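You operate a simulated robot arm through the tools that you are given. There is no shell and no other tool. Be economical: measure what you need, move in short steps, check, and stop when the job is done.

You are at the controls of a simulated robot arm. One attempt, no reset.

JOB
Wipe the stain off the spare cover, grease the bare patch on its rim and lay the cover gasket on.
Fine: grey pad, then the green brush with grease from the tin on the red cart; gasket last; pad and brush go back. Set down upright: grey pad, green brush. A coat counts when it lies all over at full strength: go over it till it gets no stronger. What is to be rubbed or washed off counts as gone when no trace of it is left.

The check looks at the end state, three seconds after you hand in, the way a careful person would. Anything else that was tipped, shoved, dropped, spilled or broken makes it a failure. A push-on lid holds only when it is set on centred and level and pressed home; a screw cap is set on level and turned clockwise until tight.

ROBOT AND FRAMES
A 6-joint arm with a two-finger parallel gripper, fixed in place. Base frame: the origin is at the foot of the arm, x ahead of it, y to its left, z up. Lengths are in mm, angles in degrees, forces in N, time in s.
With the tool pointing down near the work surface it reaches from about 140 to 840 mm from the base axis. Its first joint turns from -166.0 to 166.0 degrees. Payload 3.91 kg.
Tool frame: the origin (TCP) lies between the finger pads and is the grasp point; the fingertips stand 30 mm ahead of it; z points along the fingers, y is the line along which they close. The gripper opens to 110 mm. The fingers are 20 mm wide and 10 mm thick; the gripper's body (48 by 112 mm) begins 55 mm behind the TCP.
Orientation is that of the tool frame in the base frame, as [roll, pitch, yaw] about the fixed x, y, z axes, in that order (R = Rz(yaw) Ry(pitch) Rx(roll)). With the fingers straight down and closing along the base's y, the tool's x points along the base's -x, its y along +y and its z along -z.

CONTROLS
- The arm moves only by the tool jog_arm. Its argument "steps" is a list that holds one entry, the list of rows, each a list of 7 numbers: the shift along the tool's x, y, z in mm, then the turn, a rotation vector about the tool's x, y, z in rad, then the gripper command, from -1 (shut) to 1 (fully open), values between in proportion. In form: [[[dx, dy, dz, ax, ay, az, jaw], ...]]. A call has 1 to 10 rows; each row is the pose to reach, as a shift and turn from the pose commanded when the call began, along the tool's axes at that moment. Rows are played at 5 a second. More than 50 mm and 8.6 degrees between two rows, or a gripper value outside its range, and nothing of the call is played. Where a pose cannot be reached the arm comes as near as it can. A force on the tool above 80 N (or 10 N above the force at the start of the call, whichever is more), or a blocked arm, ends the call early, and 0.2 s more pass. The fingers move at their own pace (about 108 mm/s each) and stop on an object; they squeeze with about 32 N. The grip force told is the motor's: it shows also when the fingers shut on nothing. Time passes only in rows, and 0.2 s behind the last, so rows that repeat a pose let the fingers close. The reply holds the time, the measured pose of the TCP, the force on the tool along the base axes, the opening and the grip force, in the units named above and with some noise, with the torque about the TCP (base axes, N m) and any sound that the robot's microphone picked up.
- Cameras (640 x 400 px; columns grow to the right, rows downward): "scene" is fixed at [399.1, -650.1, 1732.8]; the picture's right is [1.00, -0.01, 0.00], its down [-0.01, -0.88, -0.48] and it looks along [0.01, 0.48, -0.88] (base axes); focal length 239 px, centre (320, 200). "wrist" rides on the gripper at [77, 7, -114] in the tool frame; the picture's right is [-0.09, 1.00, 0.00], its down [-0.80, -0.07, -0.59] and it looks along [-0.59, -0.05, 0.80] (tool axes); focal length 270 px, centre (320, 200). There is no depth. A picture from a camera that has moved, and an enlarged one, comes with that camera's place and axes in the base frame and with its lens.
- snapshot(camera): a new picture of that camera. It takes no simulated time.
- lift_body(by): slides the trunk up (or, below 0, down) by that many mm; the arm rides with it, the base frame stays. It gives what a move gives, with no picture.
- inspect(camera, box): a new picture of the part [left, top, right, bottom] of that camera's present view, enlarged. It takes no simulated time.
- finish_job(): hands the job in; it is judged then, once.

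Work in short steps. Places have to be worked out from the pictures, the camera data and where the tool is seen: move nearer, look again, correct. Check each grasp and each placing, and mend what went wrong. You have 120 turns and 68 pictures in all, those below and enlarged ones among them. Open the gripper and draw the arm clear of the work before you hand the job in, unless the task says otherwise; then end with one line.

The tools are called as name(argument=value, ...) on one line, values as JSON. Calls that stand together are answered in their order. jog_arm: Moves the arm, as the interface text tells. Its arguments: {"type":"object","properties":{"steps":{"type":"array","items":{"type":"array","items":{"type":"array","items":{"type":"number"}}}}},"required":["steps"]} The other tools are called the same way: lift_body (by) slides the trunk up or down; snapshot (camera) takes a picture; inspect (camera, box) takes an enlarged picture of a part of a camera's view; finish_job () hands the job in.

At the start:

```text
t: 0.0
eef_pos: [287.7, -214.0, 1334.6]
ee_rot: [-179.9, 0.1, -179.9]
wrist_force: [-0.9, 0.0, -0.7]
ft_torque: [0.0, -0.02, 0.01]
grip_width: 109.7
gripper_force: 0.0
trunk travel left (down, up): [-475.0, 65.0]
```

scene: 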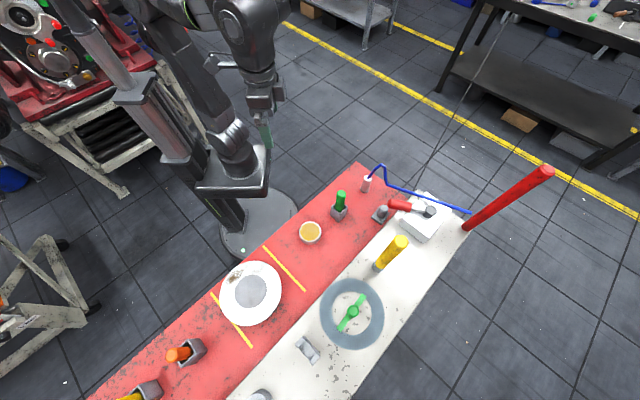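
wrist: 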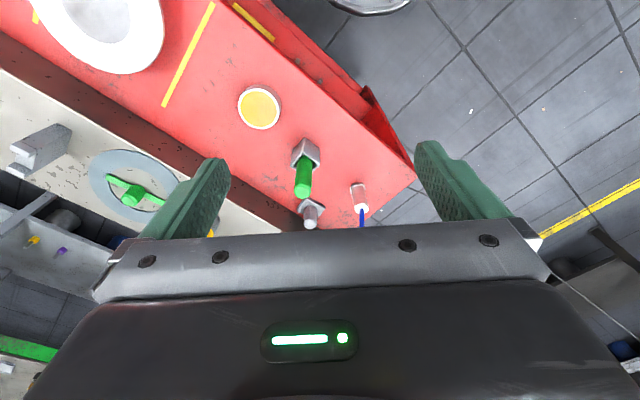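

I start by enlarging the work area to identify the pad, brush, tin, cover and gasket.

inspect(camera="scene", box=[200, 220, 400, 400])

inspect(camera="scene", box=[290, 150, 480, 270])

inspect(camera="scene", box=[90, 250, 290, 400])

```text
2.22 times, centred on (300, 310) of scene
camera zoom: at [399.1, -650.1, 1732.8], right [1.0, -0.01, 0.0], down [-0.01, -0.88, -0.48], along [0.01, 0.48, -0.88], focal length 530 px, centre (364, -44)
```

zoom: 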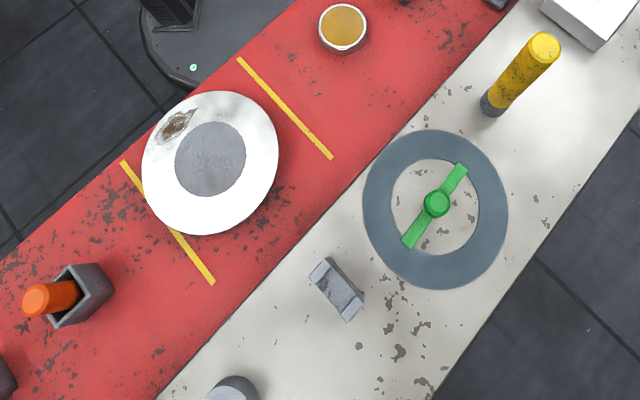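

```text
3.33 times, centred on (385, 210) of scene
camera zoom: at [399.1, -650.1, 1732.8], right [1.0, -0.01, 0.0], down [-0.01, -0.88, -0.48], along [0.01, 0.48, -0.88], focal length 796 px, centre (103, 167)
```

zoom: 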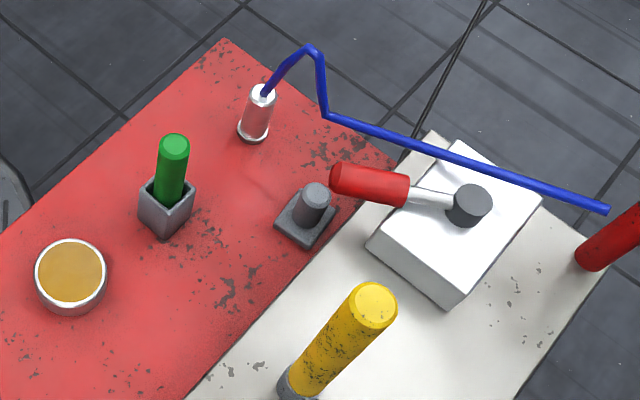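

```text
2.67 times, centred on (190, 325) of scene
camera zoom: at [399.1, -650.1, 1732.8], right [1.0, -0.01, 0.0], down [-0.01, -0.88, -0.48], along [0.01, 0.48, -0.88], focal length 636 px, centre (667, -133)
```

zoom: 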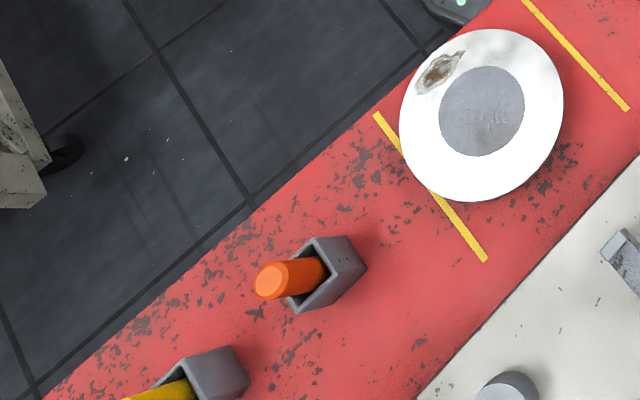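

Tin sits near (368,-339), top z≈922; cover near (178,-537), gasket near (504,-603), brush near (481,-254), likely pad near (638,-255). I lower the trunk for a closer look.

lift_body(by=-200)

```text
t: 2.2
eef_pos: [286.4, -215.0, 1134.3]
ee_rot: [-180.0, 0.0, -180.0]
wrist_force: [-0.4, -0.3, 1.1]
ft_torque: [0.01, -0.01, 0.0]
grip_width: 109.9
gripper_force: 0.2
trunk travel left (down, up): [-275.0, 265.0]
```

Next I move over to view the brush and pad area obliquely from a safe height.

jog_arm(steps=[[[-45, -8, 0, 0, 0, 0, 1], [-90, -16, 0, 0, 0, 0, 1], [-134, -25, 0, 0, 0, 0, 1], [-134, -25, 0, 0, 0, 0, 1]]])

snapshot(camera="wrist")

```text
t: 3.2
eef_pos: [422.2, -239.9, 1133.4]
ee_rot: [-180.0, 0.0, 180.0]
wrist_force: [0.6, 0.0, 0.2]
ft_torque: [0.03, 0.01, 0.05]
grip_width: 110.1
gripper_force: 0.1
trunk travel left (down, up): [-275.0, 265.0]
```

```text
62 pictures are left
camera wrist: at [344.7, -233.9, 1248.3], right [0.09, 1.0, 0.0], down [0.8, -0.07, 0.59], along [0.59, -0.05, -0.8], focal length 270 px, centre (320, 200)
```

wrist: 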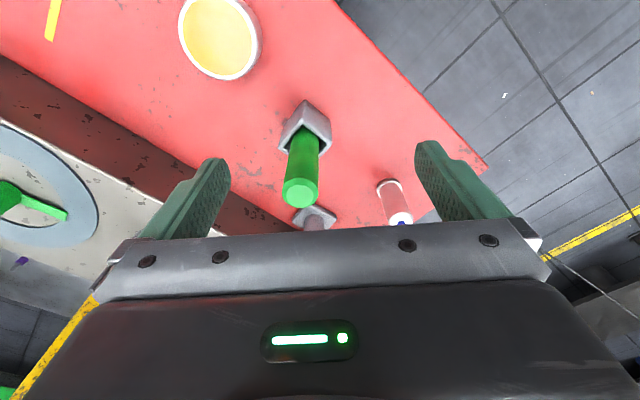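

The wrist picture is upside-down relative to travel; the hand hides what's ahead. I turn the tool a quarter to see the pad and blue hose from the side.

jog_arm(steps=[[[0, -5, -10, 0, 0, -0.15, 1], [0, -10, -20, 0, 0, -0.3, 1], [0, -15, -30, 0, 0, -0.45, 1], [0, -20, -40, 0, 0, -0.6, 1], [0, -20, -50, 0, 0, -0.75, 1], [0, -20, -60, 0, 0, -0.9, 1], [0, -20, -60, 0, 0, -1.05, 1], [0, -20, -60, 0, 0, -1.2, 1], [0, -20, -60, 0, 0, -1.35, 1], [0, -20, -60, 0, 0, -1.5, 1]]])

snapshot(camera="wrist")

snapshot(camera="scene")

```text
t: 5.4
eef_pos: [420.4, -258.2, 1188.4]
ee_rot: [-179.9, -0.2, -93.8]
wrist_force: [0.6, 0.2, -0.2]
ft_torque: [-0.04, -0.02, 0.01]
grip_width: 110.1
gripper_force: 0.0
out of reach, approached as far as the arm can: row 6, 7, 8, 9, 10
trunk travel left (down, up): [-275.0, 265.0]
```

```text
61 pictures are left
camera wrist: at [407.0, -335.1, 1302.6], right [-0.99, 0.16, 0.0], down [0.12, 0.8, 0.59], along [0.1, 0.58, -0.81], focal length 270 px, centre (320, 200)
```

wrist: 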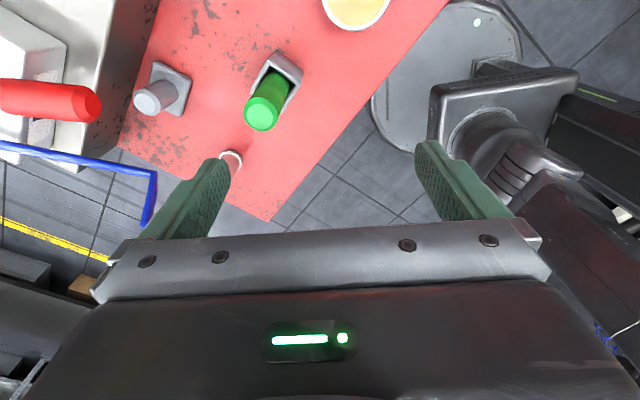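

```text
60 pictures are left
```

scene: 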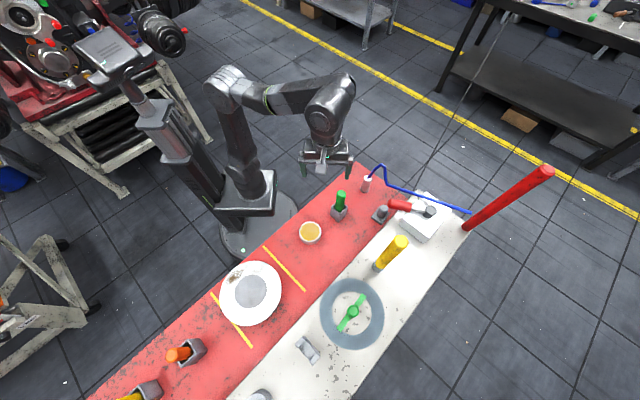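

The pad's knob is roughly at (619,-280,~990) with a red mallet handle end overhanging close by at z≈1050 and the blue wand at y≈-217, z≈1043. I need a closer look before planning the grasp.

jog_arm(steps=[[[15, -45, 5, 0, 0, 0, 1], [30, -90, 10, 0, 0, 0, 1], [45, -130, 20, 0, 0, 0, 1], [60, -170, 20, 0, 0, 0, 1], [60, -170, 20, 0, 0, 0, 1]]])

snapshot(camera="wrist")

```text
t: 6.6
eef_pos: [557.7, -313.7, 1126.2]
ee_rot: [-179.8, -0.1, -94.1]
wrist_force: [0.6, -0.3, -0.7]
ft_torque: [0.02, 0.02, 0.02]
grip_width: 110.2
gripper_force: 0.0
out of reach, approached as far as the arm can: row 1, 2, 3, 4, 5
trunk travel left (down, up): [-275.0, 265.0]
```

```text
59 pictures are left
camera wrist: at [544.6, -390.2, 1241.1], right [-0.99, 0.16, 0.0], down [0.13, 0.8, 0.59], along [0.1, 0.59, -0.81], focal length 270 px, centre (320, 200)
```

wrist: 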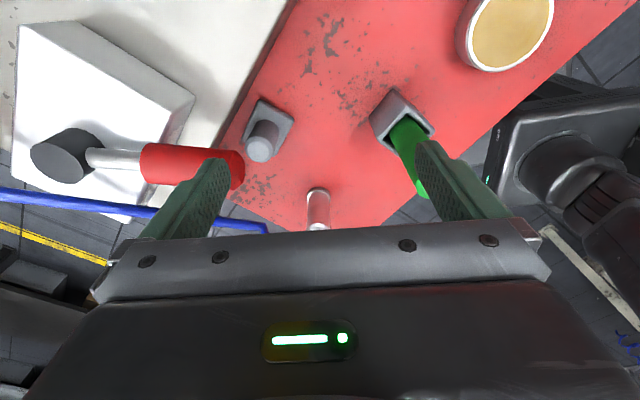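

Refined estimate from two wrist views: knob top ≈ (633,-266,963), mallet handle end ≈ (662,-251,970), wand bend ≈ (639,-203,1022). I'll grasp the knob closing roughly along y, leaning the hand toward -x, yaw ≈ -160; first the yaw.

jog_arm(steps=[[[-5, 0, 0, 0, 0, 0.145, 0.6], [-8, 0, 5, 0, 0, 0.29, 0.3], [-12, 0, 10, 0, 0, 0.435, 0.3], [-16, 0, 10, 0, 0, 0.58, 0.3], [-20, 0, 10, 0, 0, 0.725, 0.3], [-20, 0, 10, 0, 0, 0.87, 0.3], [-20, 0, 10, 0, 0, 1.015, 0.3], [-20, 0, 10, 0, 0, 1.15, 0.3], [-20, 0, 10, 0, 0, 1.15, 0.3]]])

snapshot(camera="wrist")

```text
t: 8.6
eef_pos: [558.1, -292.7, 1116.3]
ee_rot: [-179.9, 0.0, -160.0]
wrist_force: [0.1, 0.8, -0.1]
ft_torque: [0.0, 0.02, 0.0]
grip_width: 71.5
gripper_force: 0.1
trunk travel left (down, up): [-275.0, 265.0]
```

```text
58 pictures are left
camera wrist: at [482.4, -313.6, 1231.2], right [-0.26, 0.97, 0.0], down [0.78, 0.21, 0.59], along [0.57, 0.15, -0.8], focal length 270 px, centre (320, 200)
```

wrist: 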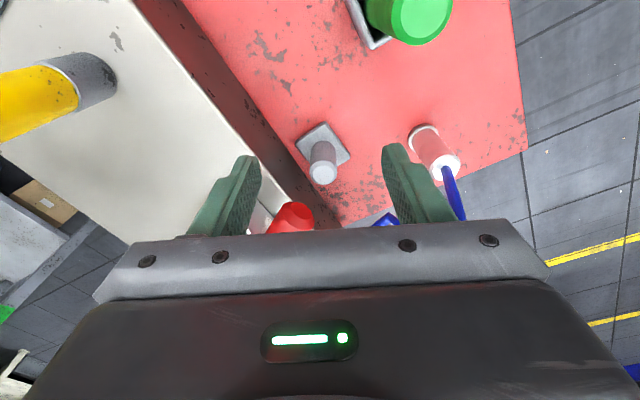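

This view refines: knob (633,-269,963); mallet handle end ≈ (633,-298,1050) and wand bend (642,-202,1020). I'll lean the hand 35° toward -x so its body keeps clear of both.

jog_arm(steps=[[[0, 0, 0, 0, -0.13, 0, 0.1], [0, 0, 0, 0, -0.26, 0, 0.1], [0, 0, 0, 0, -0.39, 0, 0.1], [0, 0, 0, 0, -0.51, 0, 0.1], [0, 0, 0, 0, -0.611, 0, 0.1], [0, 0, 0, 0, -0.611, 0, 0.1]]])

snapshot(camera="wrist")

```text
t: 10.0
eef_pos: [556.1, -294.1, 1116.4]
ee_rot: [-180.0, 35.1, -160.0]
wrist_force: [0.1, -0.1, 0.0]
ft_torque: [-0.01, 0.0, -0.04]
grip_width: 60.4
gripper_force: 0.1
trunk travel left (down, up): [-275.0, 265.0]
```

```text
57 pictures are left
camera wrist: at [433.4, -331.5, 1166.3], right [-0.27, 0.96, 0.05], down [0.32, 0.04, 0.95], along [0.91, 0.28, -0.32], focal length 270 px, centre (320, 200)
```

wrist: 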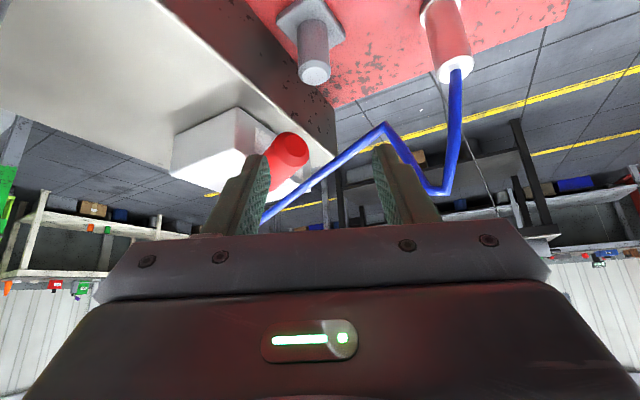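

The oblique view confirms all: knob (634,-268,963), handle end (633,-294,1053), wand bend (642,-200,1012). I descend to a pre-grasp 45 mm short of the knob.

jog_arm(steps=[[[16, -1, 40, 0, 0, 0, 0.1], [32, -1, 79, 0, 0, 0, 0.1], [49, -2, 118, 0, 0, 0, 0.1], [64.8, -2.2, 157.3, 0, 0, 0, 0.1], [64.8, -2.2, 157.3, 0, 0, 0, 0.1]]])

snapshot(camera="wrist")

```text
t: 11.2
eef_pos: [593.9, -284.1, 950.5]
ee_rot: [179.9, 34.9, -159.9]
wrist_force: [-0.3, 1.0, -0.2]
ft_torque: [-0.01, -0.03, 0.03]
grip_width: 60.3
gripper_force: 0.0
trunk travel left (down, up): [-275.0, 265.0]
```

```text
56 pictures are left
camera wrist: at [470.4, -321.4, 1000.1], right [-0.27, 0.96, 0.05], down [0.32, 0.04, 0.95], along [0.91, 0.28, -0.32], focal length 270 px, centre (320, 200)
```

wrist: 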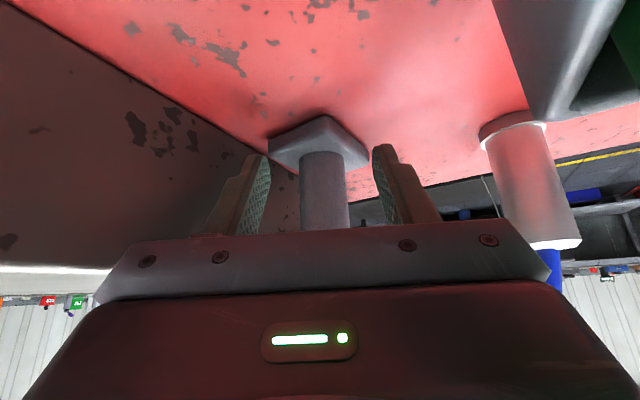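

Knob is centred between the fingers; I advance 43 mm horizontally and close.

jog_arm(steps=[[[-17.6, 0, 12.3, 0, 0, 0, 0.1], [-35.2, 0, 24.6, 0, 0, 0, 0.1], [-35.2, 0, 24.6, 0, 0, 0, -1], [-35.2, 0, 24.6, 0, 0, 0, -1], [-35.2, 0, 24.6, 0, 0, 0, -1]]])

snapshot(camera="wrist")

```text
t: 12.4
eef_pos: [630.9, -268.6, 951.1]
ee_rot: [-180.0, 34.9, -160.0]
wrist_force: [-24.5, 0.2, -4.6]
ft_torque: [-0.15, -2.02, -0.42]
grip_width: 31.0
gripper_force: 31.9
trunk travel left (down, up): [-275.0, 265.0]
```

```text
55 pictures are left
camera wrist: at [506.8, -306.8, 1000.9], right [-0.27, 0.96, 0.05], down [0.32, 0.04, 0.95], along [0.91, 0.28, -0.32], focal length 270 px, centre (320, 200)
```

wrist: 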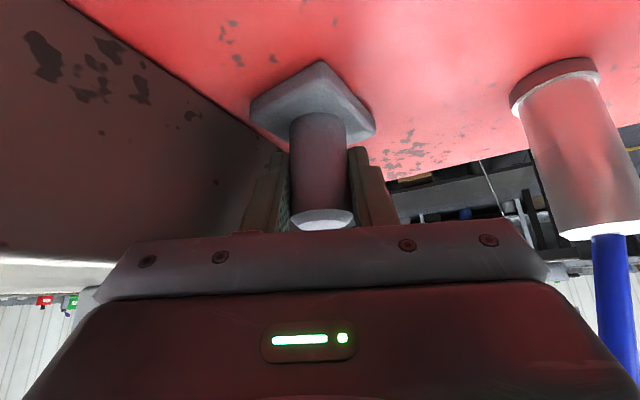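

Gripped at 31 mm, but there's 24 N pushing -x; something touches. I ease back and lift slightly to check the force.

jog_arm(steps=[[[2.3, 0, -1.6, 0, 0, 0, -1], [2.7, 0, -4.8, 0, 0, 0, -1], [1.7, 0, -8.5, 0, 0, 0, -1]]])

inspect(camera="scene", box=[310, 150, 470, 250])

```text
t: 13.2
eef_pos: [628.5, -268.7, 953.6]
ee_rot: [179.7, 34.9, -159.9]
wrist_force: [-5.9, 5.4, -20.6]
ft_torque: [-0.08, -0.69, -0.13]
grip_width: 30.6
gripper_force: 31.8
trunk travel left (down, up): [-275.0, 265.0]
```

```text
4.00 times, centred on (390, 200) of scene
camera zoom: at [399.1, -650.1, 1732.8], right [1.0, -0.01, 0.0], down [-0.01, -0.88, -0.48], along [0.01, 0.48, -0.88], focal length 955 px, centre (40, 200)
```

zoom: 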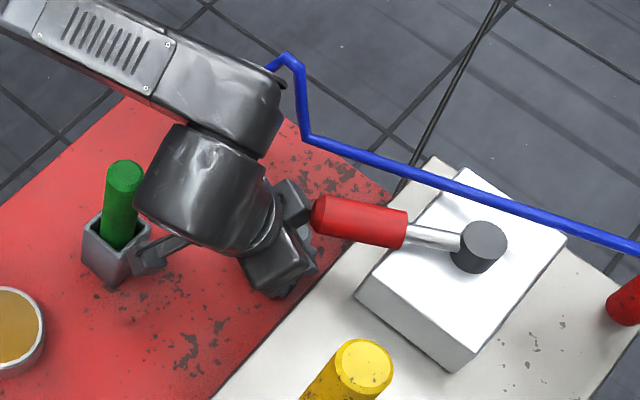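

The tool pulls 20 N down after a small lift, so the pad may be heavy or sliding in the grip; I lift a bit further and watch the wrist view.

jog_arm(steps=[[[-3.4, 0, -4.9, 0, 0, 0, -1], [-6.9, 0, -9.8, 0, 0, 0, -1], [-6.9, 0, -9.8, 0, 0, 0, -1]]])

snapshot(camera="wrist")

```text
t: 14.0
eef_pos: [625.6, -269.7, 961.0]
ee_rot: [179.1, 34.4, -160.3]
wrist_force: [-29.4, 10.9, -56.6]
ft_torque: [0.03, -2.65, -0.53]
grip_width: 30.9
gripper_force: 31.9
trunk travel left (down, up): [-275.0, 265.0]
```

```text
53 pictures are left
camera wrist: at [502.1, -308.4, 1012.3], right [-0.27, 0.96, 0.06], down [0.33, 0.03, 0.94], along [0.9, 0.28, -0.33], focal length 270 px, centre (320, 200)
```

wrist: 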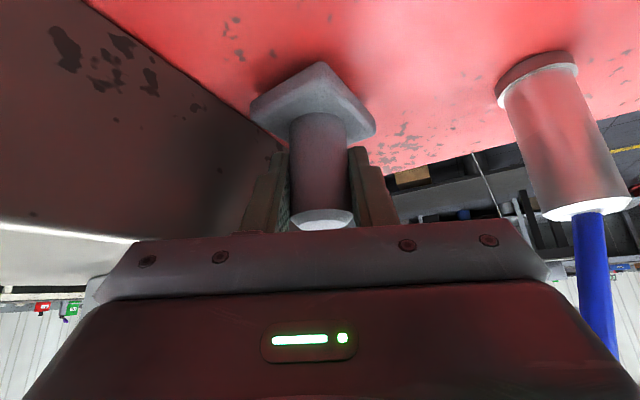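

The pad moves with the grip but force grows when rising, so the hand is likely pressing up under the mallet handle. I lower back and retreat away from it horizontally.

jog_arm(steps=[[[3.4, 0, 4.9, 0, 0, 0, -1], [10, 0, 0.3, 0, 0, 0, -1], [17, 0, -4.7, 0, 0, 0, -1], [23.9, 0, -9.5, 0, 0, 0, -1], [23.9, 0, -9.5, 0, 0, 0, -1]]])

inspect(camera="scene", box=[310, 150, 470, 250])

snapshot(camera="wrist")

```text
t: 15.2
eef_pos: [605.5, -278.8, 964.9]
ee_rot: [-179.8, 35.2, -159.9]
wrist_force: [5.4, 1.0, 12.3]
ft_torque: [0.28, -0.2, -0.15]
grip_width: 30.7
gripper_force: 32.4
trunk travel left (down, up): [-275.0, 265.0]
```

```text
4.00 times, centred on (390, 200) of scene
camera zoom: at [399.1, -650.1, 1732.8], right [1.0, -0.01, 0.0], down [-0.01, -0.88, -0.48], along [0.01, 0.48, -0.88], focal length 955 px, centre (40, 200)
```

zoom: 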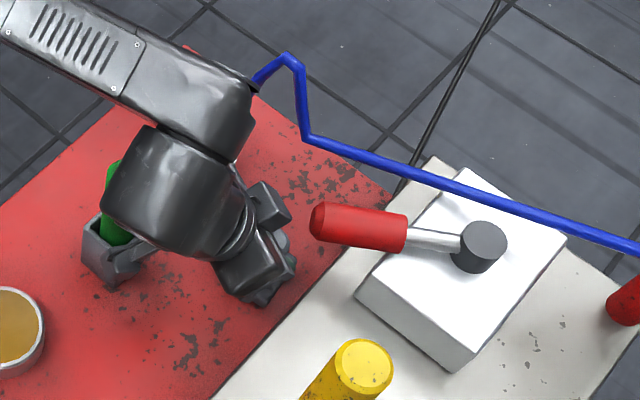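

```text
51 pictures are left
camera wrist: at [480.8, -316.6, 1014.4], right [-0.27, 0.96, 0.05], down [0.32, 0.04, 0.95], along [0.91, 0.27, -0.32], focal length 270 px, centre (320, 200)
```

wrist: 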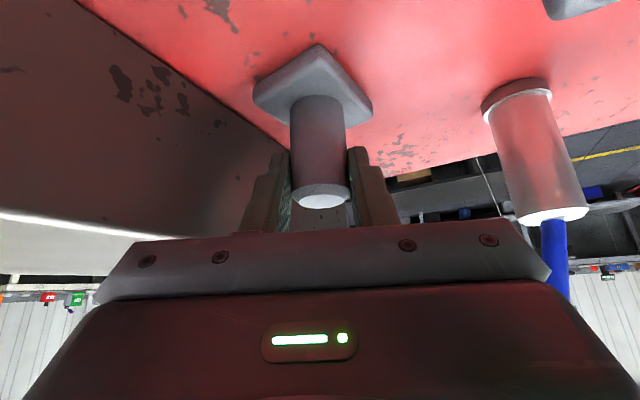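

Mallet looks unmoved and the pad came along, though it slid a bit in the grip. Now clear of the handle, I lift 20 mm and check the force and pad.

jog_arm(steps=[[[-5.7, 0, -8.2, 0, 0, 0, -1], [-11.5, 0, -16.4, 0, 0, 0, -1], [-11.5, 0, -16.4, 0, 0, 0, -1]]])

snapshot(camera="wrist")

```text
t: 16.0
eef_pos: [603.4, -280.3, 982.3]
ee_rot: [-180.0, 35.1, -160.2]
wrist_force: [-0.6, 0.4, -0.5]
ft_torque: [0.03, -0.01, -0.03]
grip_width: 30.6
gripper_force: 31.9
trunk travel left (down, up): [-275.0, 265.0]
```

```text
50 pictures are left
camera wrist: at [480.3, -317.2, 1032.5], right [-0.27, 0.96, 0.05], down [0.32, 0.04, 0.95], along [0.91, 0.28, -0.32], focal length 270 px, centre (320, 200)
```

wrist: 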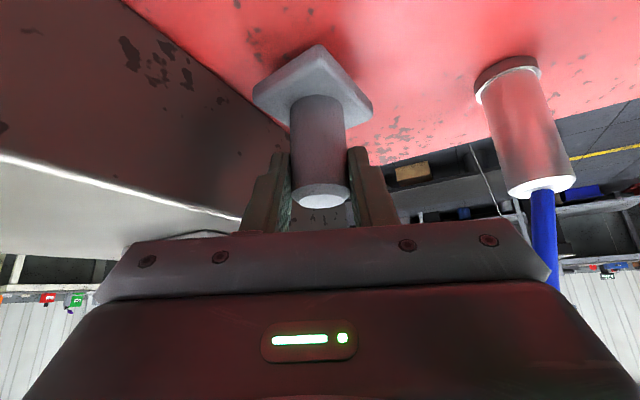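

The pad is free (0 N) and firmly held. Before travelling, a strong zoom on the cover to see stain and bare patch.

inspect(camera="scene", box=[211, 252, 291, 332])

```text
5.00 times, centred on (251, 292) of scene
camera zoom: at [399.1, -650.1, 1732.8], right [1.0, -0.01, 0.0], down [-0.01, -0.88, -0.48], along [0.01, 0.48, -0.88], focal length 1193 px, centre (665, -260)
```

zoom: 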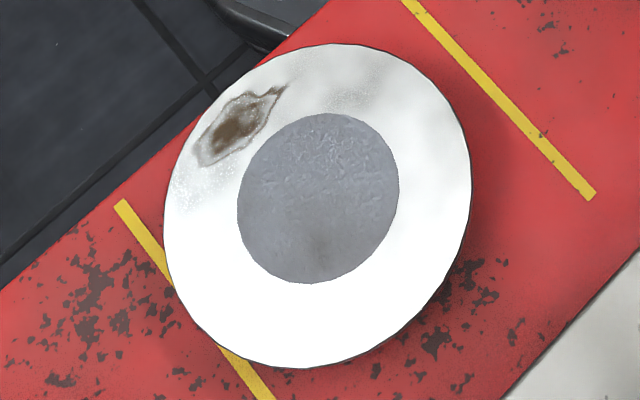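

Cover centre ≈ (178,-543), radius ~100, stain ≈ (118,-491). I rise and carry the pad clear of the brush toward the cover, turning the lean toward the robot.

jog_arm(steps=[[[-13.1, -23.5, -33.6, 0, 0, 0, -1], [-5, -40.2, -69.7, 0, 0, 0, -1], [13.6, -53.4, -107.2, 0, 0, 0, -1], [46.2, -60.2, -129.9, 0, 0, 0, -1], [77.3, -62.4, -151.8, 0, 0, 0, -1], [108.1, -48.7, -173.3, 0.0832, 0, 0.1188, -1], [140.3, -39.7, -195.8, 0.1664, 0, 0.2376, -1], [172.5, -30.7, -218.4, 0.2496, 0, 0.3564, -1], [204.7, -21.7, -240.9, 0.3328, 0, 0.4752, -1], [236.9, -12.8, -263.5, 0.416, 0, 0.594, -1]]])

snapshot(camera="wrist")

```text
t: 18.2
eef_pos: [285.2, -409.7, 1061.2]
ee_rot: [180.0, 35.0, 158.4]
wrist_force: [-0.2, -0.6, -1.3]
ft_torque: [0.02, -0.02, 0.04]
grip_width: 30.5
gripper_force: 32.1
trunk travel left (down, up): [-275.0, 265.0]
```

```text
48 pictures are left
camera wrist: at [166.9, -355.8, 1111.9], right [0.43, 0.9, 0.05], down [0.27, -0.18, 0.95], along [0.86, -0.4, -0.32], focal length 270 px, centre (320, 200)
```

wrist: 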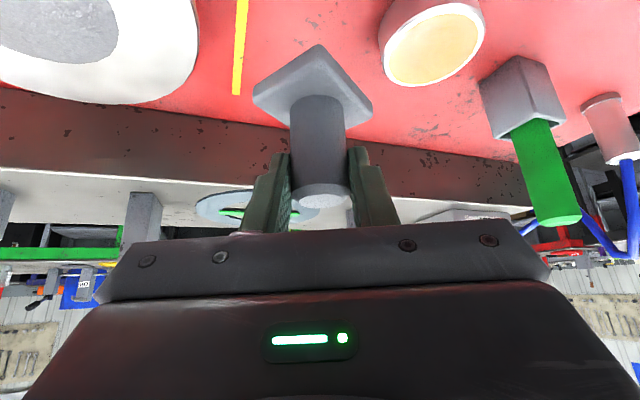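

Next: move above the stain with pad bottom still high, completing the turn.

jog_arm(steps=[[[26.4, -27.4, -6, 0.0832, 0, 0.1188, -1], [52.9, -54.7, -12, 0.1664, 0, 0.2376, -1], [79.3, -82, -18.2, 0.2496, 0, 0.3564, -1], [105.8, -109.4, -24.2, 0.3328, 0, 0.4752, -1], [132.2, -136.8, -30.3, 0.416, 0, 0.594, -1], [132.2, -136.8, -30.3, 0.416, 0, 0.594, -1]]])

snapshot(camera="wrist")

inspect(camera="scene", box=[191, 222, 311, 342])

```text
t: 19.6
eef_pos: [118.4, -489.4, 1015.9]
ee_rot: [-179.8, 35.4, 117.1]
wrist_force: [8.9, 2.1, 31.3]
ft_torque: [-0.01, -1.07, 0.11]
grip_width: 31.2
gripper_force: 32.0
trunk travel left (down, up): [-275.0, 265.0]
```

```text
47 pictures are left
camera wrist: at [65.9, -371.5, 1065.3], right [0.92, 0.39, 0.05], down [0.08, -0.3, 0.95], along [0.38, -0.87, -0.31], focal length 270 px, centre (320, 200)
```

wrist: 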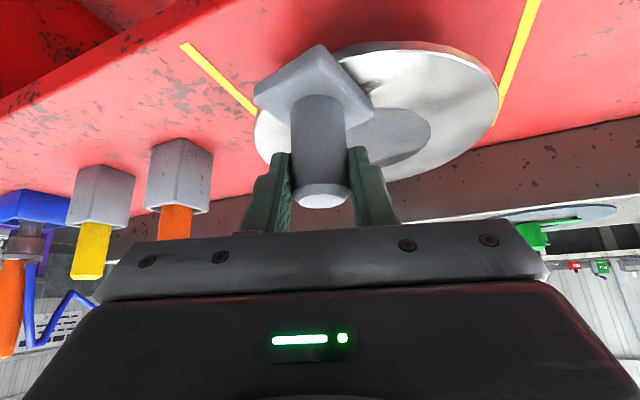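

```text
3.33 times, centred on (251, 282) of scene
camera zoom: at [399.1, -650.1, 1732.8], right [1.0, -0.01, 0.0], down [-0.01, -0.88, -0.48], along [0.01, 0.48, -0.88], focal length 796 px, centre (550, -73)
```

zoom: 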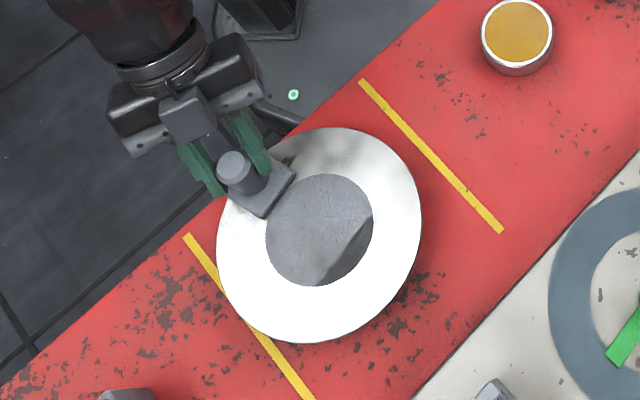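

Contact already: the cover top is raised (~z 950) and the pad sits right over the stain with 31 N. I ease up 3.5 mm and make wiping strokes along the stain, from (112,-522) to (160,-476).

jog_arm(steps=[[[-2, 0, -2.9, 0, 0, 0, -1], [-15.3, 11.9, 6.4, 0, 0, 0, -1], [-8.9, 40.6, 2, 0, 0, 0, -1], [-15.3, 11.9, 6.4, 0, 0, 0, -1], [-21.6, -16.8, 10.9, 0, 0, 0, -1], [-15.3, 11.9, 6.4, 0, 0, 0, -1], [-8.9, 40.6, 2, 0, 0, 0, -1], [-15.3, 11.9, 6.4, 0, 0, 0, -1], [-21.6, -16.8, 10.9, 0, 0, 0, -1], [-15.3, 11.9, 6.4, 0, 0, 0, -1]]])

inspect(camera="scene", box=[211, 252, 291, 332])

```text
t: 21.8
eef_pos: [132.4, -497.8, 1016.0]
ee_rot: [-179.9, 35.1, 116.9]
wrist_force: [-9.4, -0.6, 25.3]
ft_torque: [-0.13, 0.32, -0.32]
grip_width: 31.2
gripper_force: 31.8
trunk travel left (down, up): [-275.0, 265.0]
```

```text
5.00 times, centred on (251, 292) of scene
camera zoom: at [399.1, -650.1, 1732.8], right [1.0, -0.01, 0.0], down [-0.01, -0.88, -0.48], along [0.01, 0.48, -0.88], focal length 1193 px, centre (665, -260)
```

zoom: 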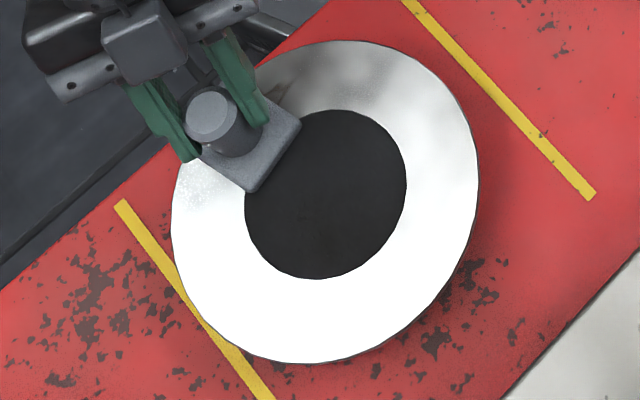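

The cover seems to have shifted a few px and I'm pressing ~25 N; I lift off and back away to see what's left.

jog_arm(steps=[[[-11, 0, -16, 0, 0, 0, -1], [-23, 0, -32.8, 0, 0, 0, -1], [1, 0, -50, 0, 0, 0, -1], [26, 0, -67, 0, 0, 0, -1], [51, 0, -84, 0, 0, 0, -1], [51, 0, -84, 0, 0, 0, -1]]])

inspect(camera="scene", box=[211, 252, 291, 332])

snapshot(camera="wrist")

```text
t: 23.2
eef_pos: [94.8, -418.5, 1054.5]
ee_rot: [180.0, 35.1, 117.0]
wrist_force: [-0.3, 0.1, 0.0]
ft_torque: [0.01, -0.03, 0.02]
grip_width: 30.7
gripper_force: 32.0
trunk travel left (down, up): [-275.0, 265.0]
```

```text
5.00 times, centred on (251, 292) of scene
camera zoom: at [399.1, -650.1, 1732.8], right [1.0, -0.01, 0.0], down [-0.01, -0.88, -0.48], along [0.01, 0.48, -0.88], focal length 1193 px, centre (665, -260)
```

zoom: 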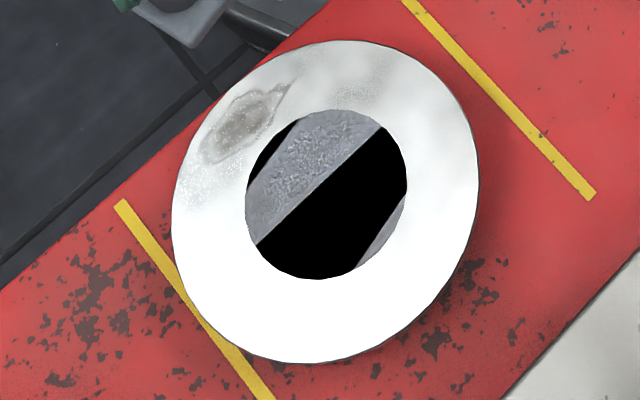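

```text
43 pictures are left
camera wrist: at [41.4, -301.3, 1104.8], right [0.92, 0.39, 0.05], down [0.08, -0.31, 0.95], along [0.38, -0.87, -0.32], focal length 270 px, centre (320, 200)
```

wrist: 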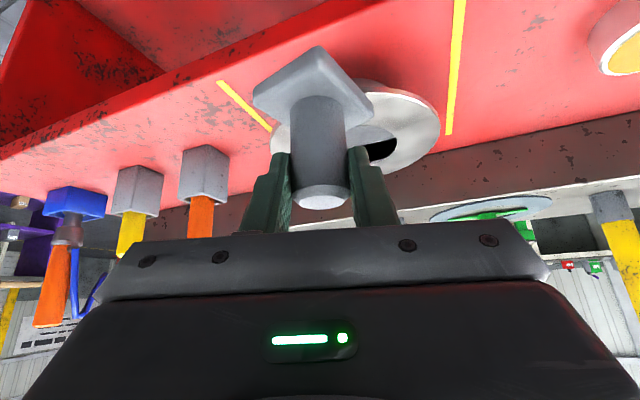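

The stain is half gone and the cover moved ~5 mm, so I go again with lighter contact (command ≈1014.7).

jog_arm(steps=[[[-30, 2.5, 35, 0, 0, 0, -1], [-59.7, 5, 69.9, 0, 0, 0, -1], [-50.9, 5, 82.5, 0, 0, 0, -1], [-43.1, 34.6, 77, 0, 0, 0, -1], [-50.9, 5, 82.5, 0, 0, 0, -1], [-58.8, -24.6, 88, 0, 0, 0, -1], [-50.9, 5, 82.5, 0, 0, 0, -1], [-43.1, 34.6, 77, 0, 0, 0, -1], [-50.9, 5, 82.5, 0, 0, 0, -1], [-58.8, -24.6, 88, 0, 0, 0, -1]]])

```text
t: 25.4
eef_pos: [118.7, -518.8, 1017.1]
ee_rot: [180.0, 35.1, 117.0]
wrist_force: [0.9, -2.1, 4.7]
ft_torque: [-0.13, -0.12, 0.0]
grip_width: 30.6
gripper_force: 31.7
trunk travel left (down, up): [-275.0, 265.0]
```

Light contact of ~5 N. More strokes with small lateral offsets, then lift.

jog_arm(steps=[[[8.3, 29.6, -4.9, 0, 0, 0, -1], [16.1, 59.2, -10.4, 0, 0, 0, -1], [9.8, 61.5, -6, 0, 0, 0, -1], [2, 31.9, -0.5, 0, 0, 0, -1], [-5.9, 2.3, 5, 0, 0, 0, -1], [6.7, -2.3, -3.8, 0, 0, 0, -1], [14.6, 27.3, -9.3, 0, 0, 0, -1], [22.4, 56.9, -14.8, 0, 0, 0, -1], [8.3, 29.6, -4.9, 0, 0, 0, -1], [0, 0, 0.6, 0, 0, 0, -1]]])

jog_arm(steps=[[[-11, 0, -16, 0, 0, 0, -1], [-23, 0, -32.8, 0, 0, 0, -1], [1, 15, -50, 0, 0, 0, -1], [26, 30, -67, 0, 0, 0, -1], [51, 30, -84, 0, 0, 0, -1], [51, 30, -84, 0, 0, 0, -1]]])

inspect(camera="scene", box=[211, 252, 291, 332])

```text
t: 27.6
eef_pos: [117.8, -517.8, 1017.3]
ee_rot: [-179.9, 35.1, 117.0]
wrist_force: [3.0, -0.2, 8.5]
ft_torque: [-0.02, -0.31, 0.05]
grip_width: 30.5
gripper_force: 31.5
trunk travel left (down, up): [-275.0, 265.0]
```

```text
t: 29.0
eef_pos: [101.6, -424.4, 1054.7]
ee_rot: [179.9, 35.0, 116.8]
wrist_force: [0.7, 0.5, -0.3]
ft_torque: [0.0, -0.01, 0.03]
grip_width: 30.8
gripper_force: 32.7
trunk travel left (down, up): [-275.0, 265.0]
```

```text
5.00 times, centred on (251, 292) of scene
camera zoom: at [399.1, -650.1, 1732.8], right [1.0, -0.01, 0.0], down [-0.01, -0.88, -0.48], along [0.01, 0.48, -0.88], focal length 1193 px, centre (665, -260)
```

zoom: 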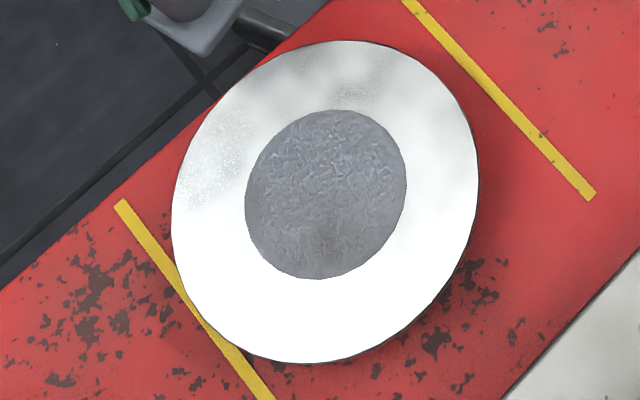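

The stain looks gone; I verify with a stronger zoom.

inspect(camera="scene", box=[224, 258, 272, 288])

```text
13.33 times, centred on (248, 273) of scene
camera zoom: at [399.1, -650.1, 1732.8], right [1.0, -0.01, 0.0], down [-0.01, -0.88, -0.48], along [0.01, 0.48, -0.88], focal length 3182 px, centre (1280, -773)
```

zoom: 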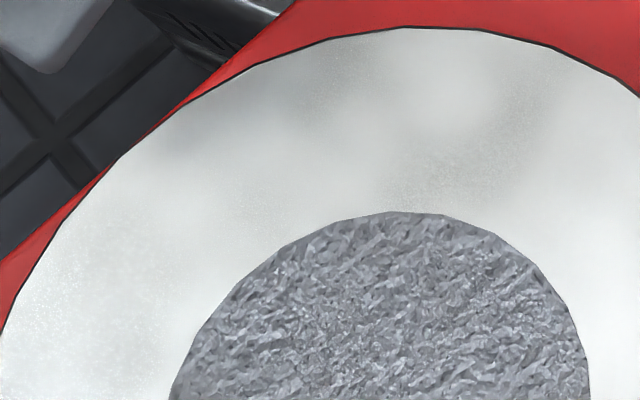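

Stain gone without trace. Now I return the pad: retrace to (481,-390,1064) turning back to the original yaw.

jog_arm(steps=[[[-12.2, 35.4, 7.3, -0.0832, 0, -0.1188, -1], [-24.4, 70.8, 14.7, -0.1664, 0, -0.2376, -1], [-36.6, 106.2, 22, -0.2496, 0, -0.3564, -1], [-48.8, 141.6, 29.3, -0.3328, 0, -0.4752, -1], [-61, 177, 36.7, -0.416, 0, -0.594, -1], [-73.1, 212.5, 44, -0.4992, 0, -0.7128, -1], [-85.3, 247.9, 51.3, -0.5824, 0, -0.8316, -1], [-97.5, 283.3, 58.6, -0.6656, 0, -0.9504, -1], [-109.7, 318.7, 66, -0.7488, 0, -1.0692, -1], [-121.9, 354.1, 73.3, -0.832, 0, -1.188, -1]]])

```text
t: 31.2
eef_pos: [482.3, -391.3, 1066.2]
ee_rot: [179.9, 35.0, -159.8]
wrist_force: [-0.6, -0.5, -0.5]
ft_torque: [0.01, 0.0, -0.01]
grip_width: 30.8
gripper_force: 31.8
trunk travel left (down, up): [-275.0, 265.0]
```

Continue back to just beside the pad's old spot, still ~10 mm above the cart.

jog_arm(steps=[[[-30.5, 2.7, 25, 0, 0, 0, -1], [-63.1, 9.5, 47.9, 0, 0, 0, -1], [-83.7, 22.9, 76.9, 0, 0, 0, -1], [-84.4, 42.3, 110.4, 0, 0, 0, -1], [-72.8, 61.1, 138.9, 0, 0, 0, -1], [-60.2, 63, 158.1, 0, 0, 0, -1], [-60.2, 63, 158.1, 0, 0, 0, -1]]])

snapshot(camera="wrist")

inspect(camera="scene", box=[310, 150, 470, 250])

```text
t: 32.8
eef_pos: [591.8, -284.5, 970.3]
ee_rot: [180.0, 35.0, -159.9]
wrist_force: [-1.0, 0.0, -0.3]
ft_torque: [0.0, 0.04, 0.0]
grip_width: 30.7
gripper_force: 32.1
trunk travel left (down, up): [-275.0, 265.0]
```

```text
40 pictures are left
camera wrist: at [468.9, -322.7, 1020.0], right [-0.27, 0.96, 0.05], down [0.32, 0.04, 0.95], along [0.91, 0.28, -0.32], focal length 270 px, centre (320, 200)
```

wrist: 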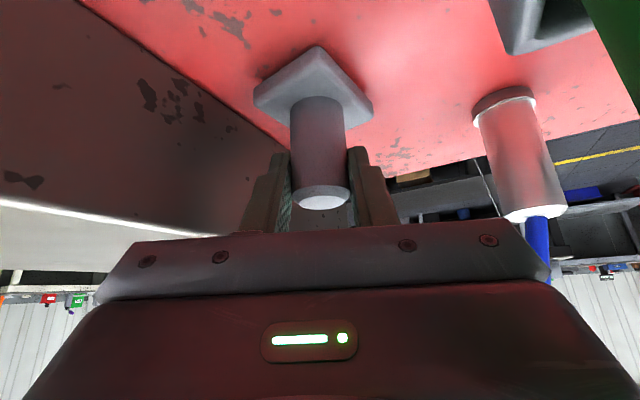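

```text
4.00 times, centred on (390, 200) of scene
camera zoom: at [399.1, -650.1, 1732.8], right [1.0, -0.01, 0.0], down [-0.01, -0.88, -0.48], along [0.01, 0.48, -0.88], focal length 955 px, centre (40, 200)
```

zoom: 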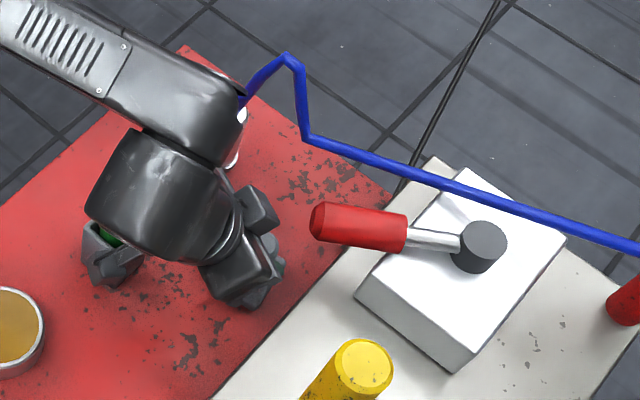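

Pad hovers fine; mallet unmoved. I slide in to (624,-271) turning ~8° away from the handle, then check force.

jog_arm(steps=[[[-13, 0.9, 11.5, 0.04, 0, 0.057, -1], [-26.1, 1.8, 23.1, 0.08, 0, 0.115, -1], [-26.1, 1.8, 23.1, 0.08, 0, 0.115, -1]]])

```text
t: 33.6
eef_pos: [625.1, -270.3, 966.4]
ee_rot: [-180.0, 35.0, -168.0]
wrist_force: [0.2, 0.4, -0.5]
ft_torque: [-0.04, 0.02, -0.02]
grip_width: 30.8
gripper_force: 32.1
trunk travel left (down, up): [-275.0, 265.0]
```

No contact. I lower toward the cart.

jog_arm(steps=[[[1.2, 0, 1.6, 0, 0, 0, -1], [2.3, 0, 3.3, 0, 0, 0, -1], [3.5, 0, 4.9, 0, 0, 0, -1]]])

```text
t: 34.4
eef_pos: [624.5, -271.3, 964.4]
ee_rot: [-179.7, 35.5, -167.9]
wrist_force: [2.6, -2.8, 21.2]
ft_torque: [0.03, 0.06, -0.08]
grip_width: 30.8
gripper_force: 32.4
trunk travel left (down, up): [-275.0, 265.0]
```

Pad is down (21 N). I relieve the pressure, open, and withdraw horizontally.

jog_arm(steps=[[[-1.9, 0, -2.7, 0, 0, 0, -1], [-1.9, 0, -2.7, 0, 0, 0, 0.1], [-1.9, 0, -2.7, 0, 0, 0, 0.1], [14.5, 0, -14.2, 0, 0, 0, 0.1], [31, -4, -25.7, -0.04, 0, -0.057, 0.1], [47, -8, -37, -0.08, 0, -0.115, 0.1]]])

snapshot(camera="wrist")

```text
t: 35.8
eef_pos: [570.0, -288.3, 963.3]
ee_rot: [180.0, 35.0, -159.9]
wrist_force: [11.7, 8.0, 2.4]
ft_torque: [-0.44, 1.11, -0.99]
grip_width: 60.3
gripper_force: 0.1
trunk travel left (down, up): [-275.0, 265.0]
```

```text
38 pictures are left
camera wrist: at [446.9, -326.5, 1013.4], right [-0.28, 0.96, 0.05], down [0.32, 0.04, 0.95], along [0.91, 0.28, -0.32], focal length 270 px, centre (320, 200)
```

wrist: 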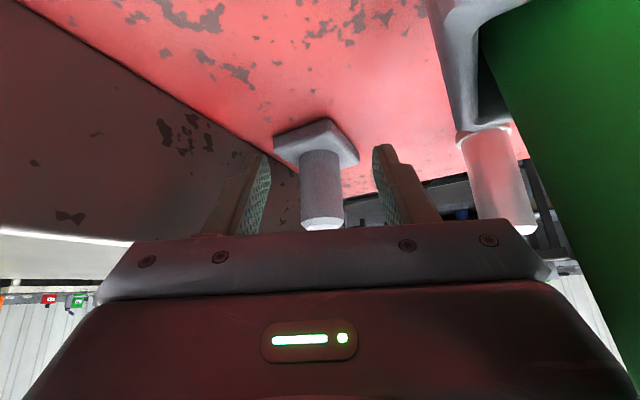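

A side force and the brush looming close: I probably brush against it. Move away in -y and up, then check.

jog_arm(steps=[[[-2, -12, -3, 0, 0, 0, 0.1], [-5, -31.6, -8.7, 0, 0, 0, 0.1], [-28, -34, -41, 0, 0, 0, 0.1], [-51, -36, -74, 0, 0, 0, 0.1], [-80, -40, -110, 0, 0, 0, 0.1]]])

inspect(camera="scene", box=[290, 150, 480, 270])

```text
t: 37.0
eef_pos: [584.8, -327.8, 1100.6]
ee_rot: [-179.9, 34.9, -159.9]
wrist_force: [0.5, 0.8, -0.1]
ft_torque: [0.01, -0.01, -0.03]
grip_width: 60.4
gripper_force: 0.0
trunk travel left (down, up): [-275.0, 265.0]
```

```text
3.33 times, centred on (385, 210) of scene
camera zoom: at [399.1, -650.1, 1732.8], right [1.0, -0.01, 0.0], down [-0.01, -0.88, -0.48], along [0.01, 0.48, -0.88], focal length 796 px, centre (103, 167)
```

zoom: 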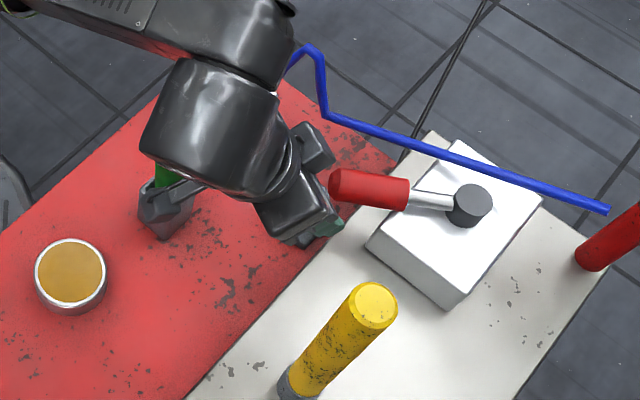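

Mallet and holder match their initial places. I untilt the hand while backing off and look at the pad and brush.

jog_arm(steps=[[[7, 3, -5, 0, 0.13, 0, 0.1], [14, 6, -10, 0, 0.26, 0, 0.1], [21, 9, -15, 0, 0.39, 0, 0.1], [28, 12, -20, 0, 0.51, 0, 0.1], [34.7, 15.4, -24.3, 0, 0.611, 0, 0.1], [34.7, 15.4, -24.3, 0, 0.611, 0, 0.1]]])

snapshot(camera="wrist")

```text
t: 38.4
eef_pos: [539.5, -328.2, 1099.6]
ee_rot: [-180.0, -0.1, -160.0]
wrist_force: [-0.1, -0.3, -0.1]
ft_torque: [0.01, -0.02, -0.02]
grip_width: 60.7
gripper_force: 0.1
trunk travel left (down, up): [-275.0, 265.0]
```

```text
36 pictures are left
camera wrist: at [464.5, -347.9, 1214.6], right [-0.26, 0.97, 0.0], down [0.78, 0.21, 0.59], along [0.57, 0.15, -0.81], focal length 270 px, centre (320, 200)
```

wrist: 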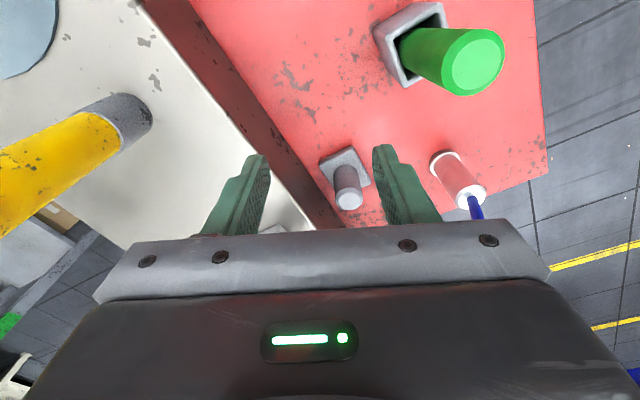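

Pad stands upright at its place; brush handle still at (470,-263,1061). I move above the brush.

jog_arm(steps=[[[15, 28, -15, 0, 0, 0, 0.3], [29, 57, -15, 0, 0, 0, 0.3], [43.1, 84.9, -15, 0, 0, 0, 0.3], [43.1, 84.9, -15, 0, 0, 0, 0.3]]])

snapshot(camera="wrist")

```text
t: 39.4
eef_pos: [469.7, -262.2, 1114.3]
ee_rot: [-180.0, 0.0, -160.0]
wrist_force: [-0.1, 0.7, 0.3]
ft_torque: [-0.02, -0.01, 0.0]
grip_width: 71.4
gripper_force: 0.1
trunk travel left (down, up): [-275.0, 265.0]
```

```text
35 pictures are left
camera wrist: at [395.1, -282.5, 1229.6], right [-0.26, 0.97, 0.0], down [0.78, 0.21, 0.59], along [0.57, 0.15, -0.8], focal length 270 px, centre (320, 200)
```

wrist: 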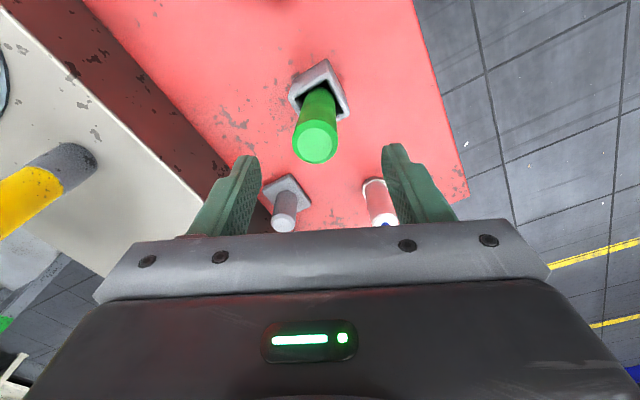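

Handle top estimated (468,-266). Small correction and descend, then close.

jog_arm(steps=[[[3, -3, 25, 0, 0, 0, 0.3], [3, -3, 50, 0, 0, 0, 0.3], [3, -3, 78, 0, 0, 0, 0.3], [3, -3, 78, 0, 0, 0, -1], [3, -3, 78, 0, 0, 0, -1], [3, -3, 78, 0, 0, 0, -1]]])

snapshot(camera="wrist")

```text
t: 40.8
eef_pos: [468.3, -265.5, 1036.7]
ee_rot: [-180.0, -0.1, -159.9]
wrist_force: [-4.9, 7.5, -4.6]
ft_torque: [0.61, 0.48, 0.05]
grip_width: 30.0
gripper_force: 31.7
trunk travel left (down, up): [-275.0, 265.0]
```

```text
34 pictures are left
camera wrist: at [392.7, -286.1, 1151.5], right [-0.26, 0.97, 0.0], down [0.78, 0.21, 0.59], along [0.57, 0.15, -0.8], focal length 270 px, centre (320, 200)
```

wrist: 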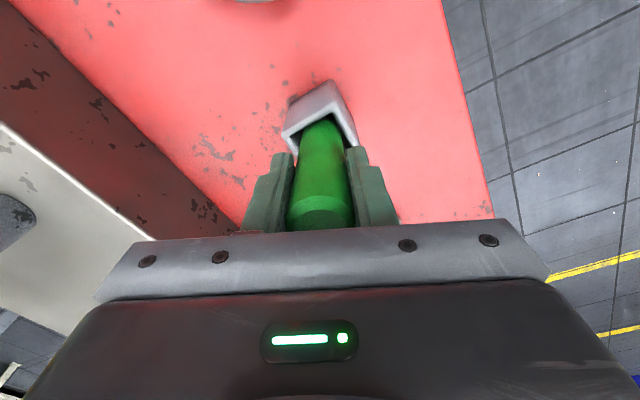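

Brush gripped; lift straight out.

jog_arm(steps=[[[0, 0, -12, 0, 0, 0, -1], [0, 0, -30, 0, 0, 0, -1], [0, 0, -50, 0, 0, 0, -1], [0, 0, -75, 0, 0, 0, -1], [0, 0, -75, 0, 0, 0, -1]]])

snapshot(camera="wrist")

inspect(camera="scene", box=[280, 140, 440, 260])

```text
t: 42.0
eef_pos: [467.3, -266.6, 1112.5]
ee_rot: [180.0, 0.0, -159.9]
wrist_force: [0.6, -0.7, -1.6]
ft_torque: [0.03, -0.02, 0.0]
grip_width: 30.2
gripper_force: 32.2
trunk travel left (down, up): [-275.0, 265.0]
```

```text
33 pictures are left
camera wrist: at [392.5, -286.9, 1226.4], right [-0.26, 0.97, 0.0], down [0.78, 0.21, 0.59], along [0.57, 0.15, -0.8], focal length 270 px, centre (320, 200)
```

wrist: 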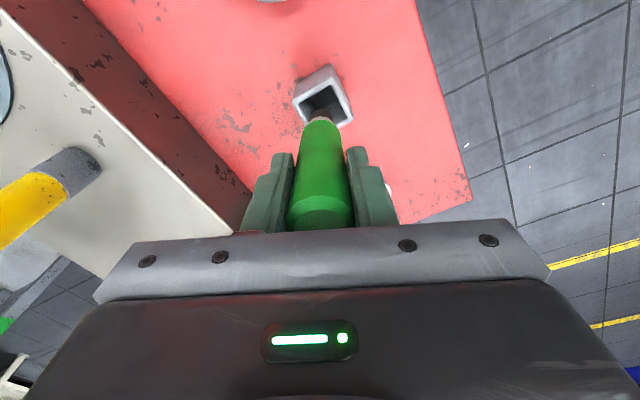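

```text
3.33 times, centred on (360, 200) of scene
camera zoom: at [399.1, -650.1, 1732.8], right [1.0, -0.01, 0.0], down [-0.01, -0.88, -0.48], along [0.01, 0.48, -0.88], focal length 796 px, centre (187, 200)
```

zoom: 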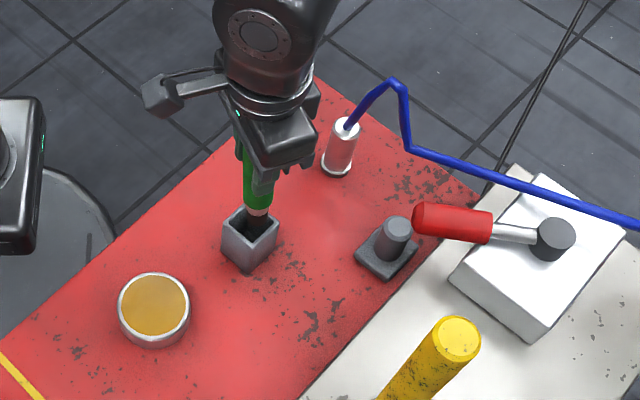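

The head is still in the holder; lift another 50 mm.

jog_arm(steps=[[[0, 0, -25, 0, 0, 0, -1], [0, 0, -50, 0, 0, 0, -1], [0, 0, -50, 0, 0, 0, -1]]])

inspect(camera="scene", box=[280, 140, 400, 260])

```text
t: 42.8
eef_pos: [468.1, -267.0, 1161.5]
ee_rot: [180.0, 0.0, -160.0]
wrist_force: [0.5, -0.6, -1.2]
ft_torque: [-0.03, -0.01, 0.0]
grip_width: 30.2
gripper_force: 32.0
trunk travel left (down, up): [-275.0, 265.0]
```

```text
3.33 times, centred on (340, 200) of scene
camera zoom: at [399.1, -650.1, 1732.8], right [1.0, -0.01, 0.0], down [-0.01, -0.88, -0.48], along [0.01, 0.48, -0.88], focal length 796 px, centre (253, 200)
```

zoom: 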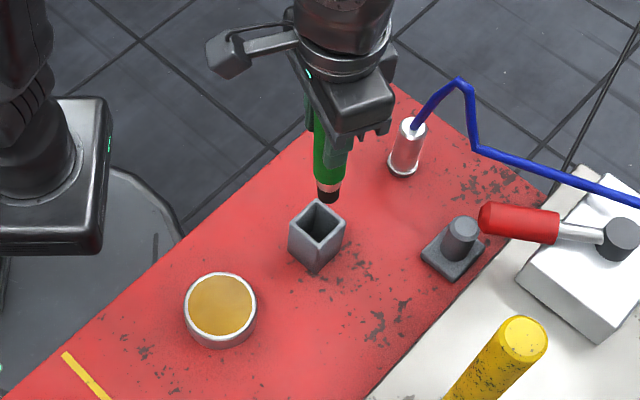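

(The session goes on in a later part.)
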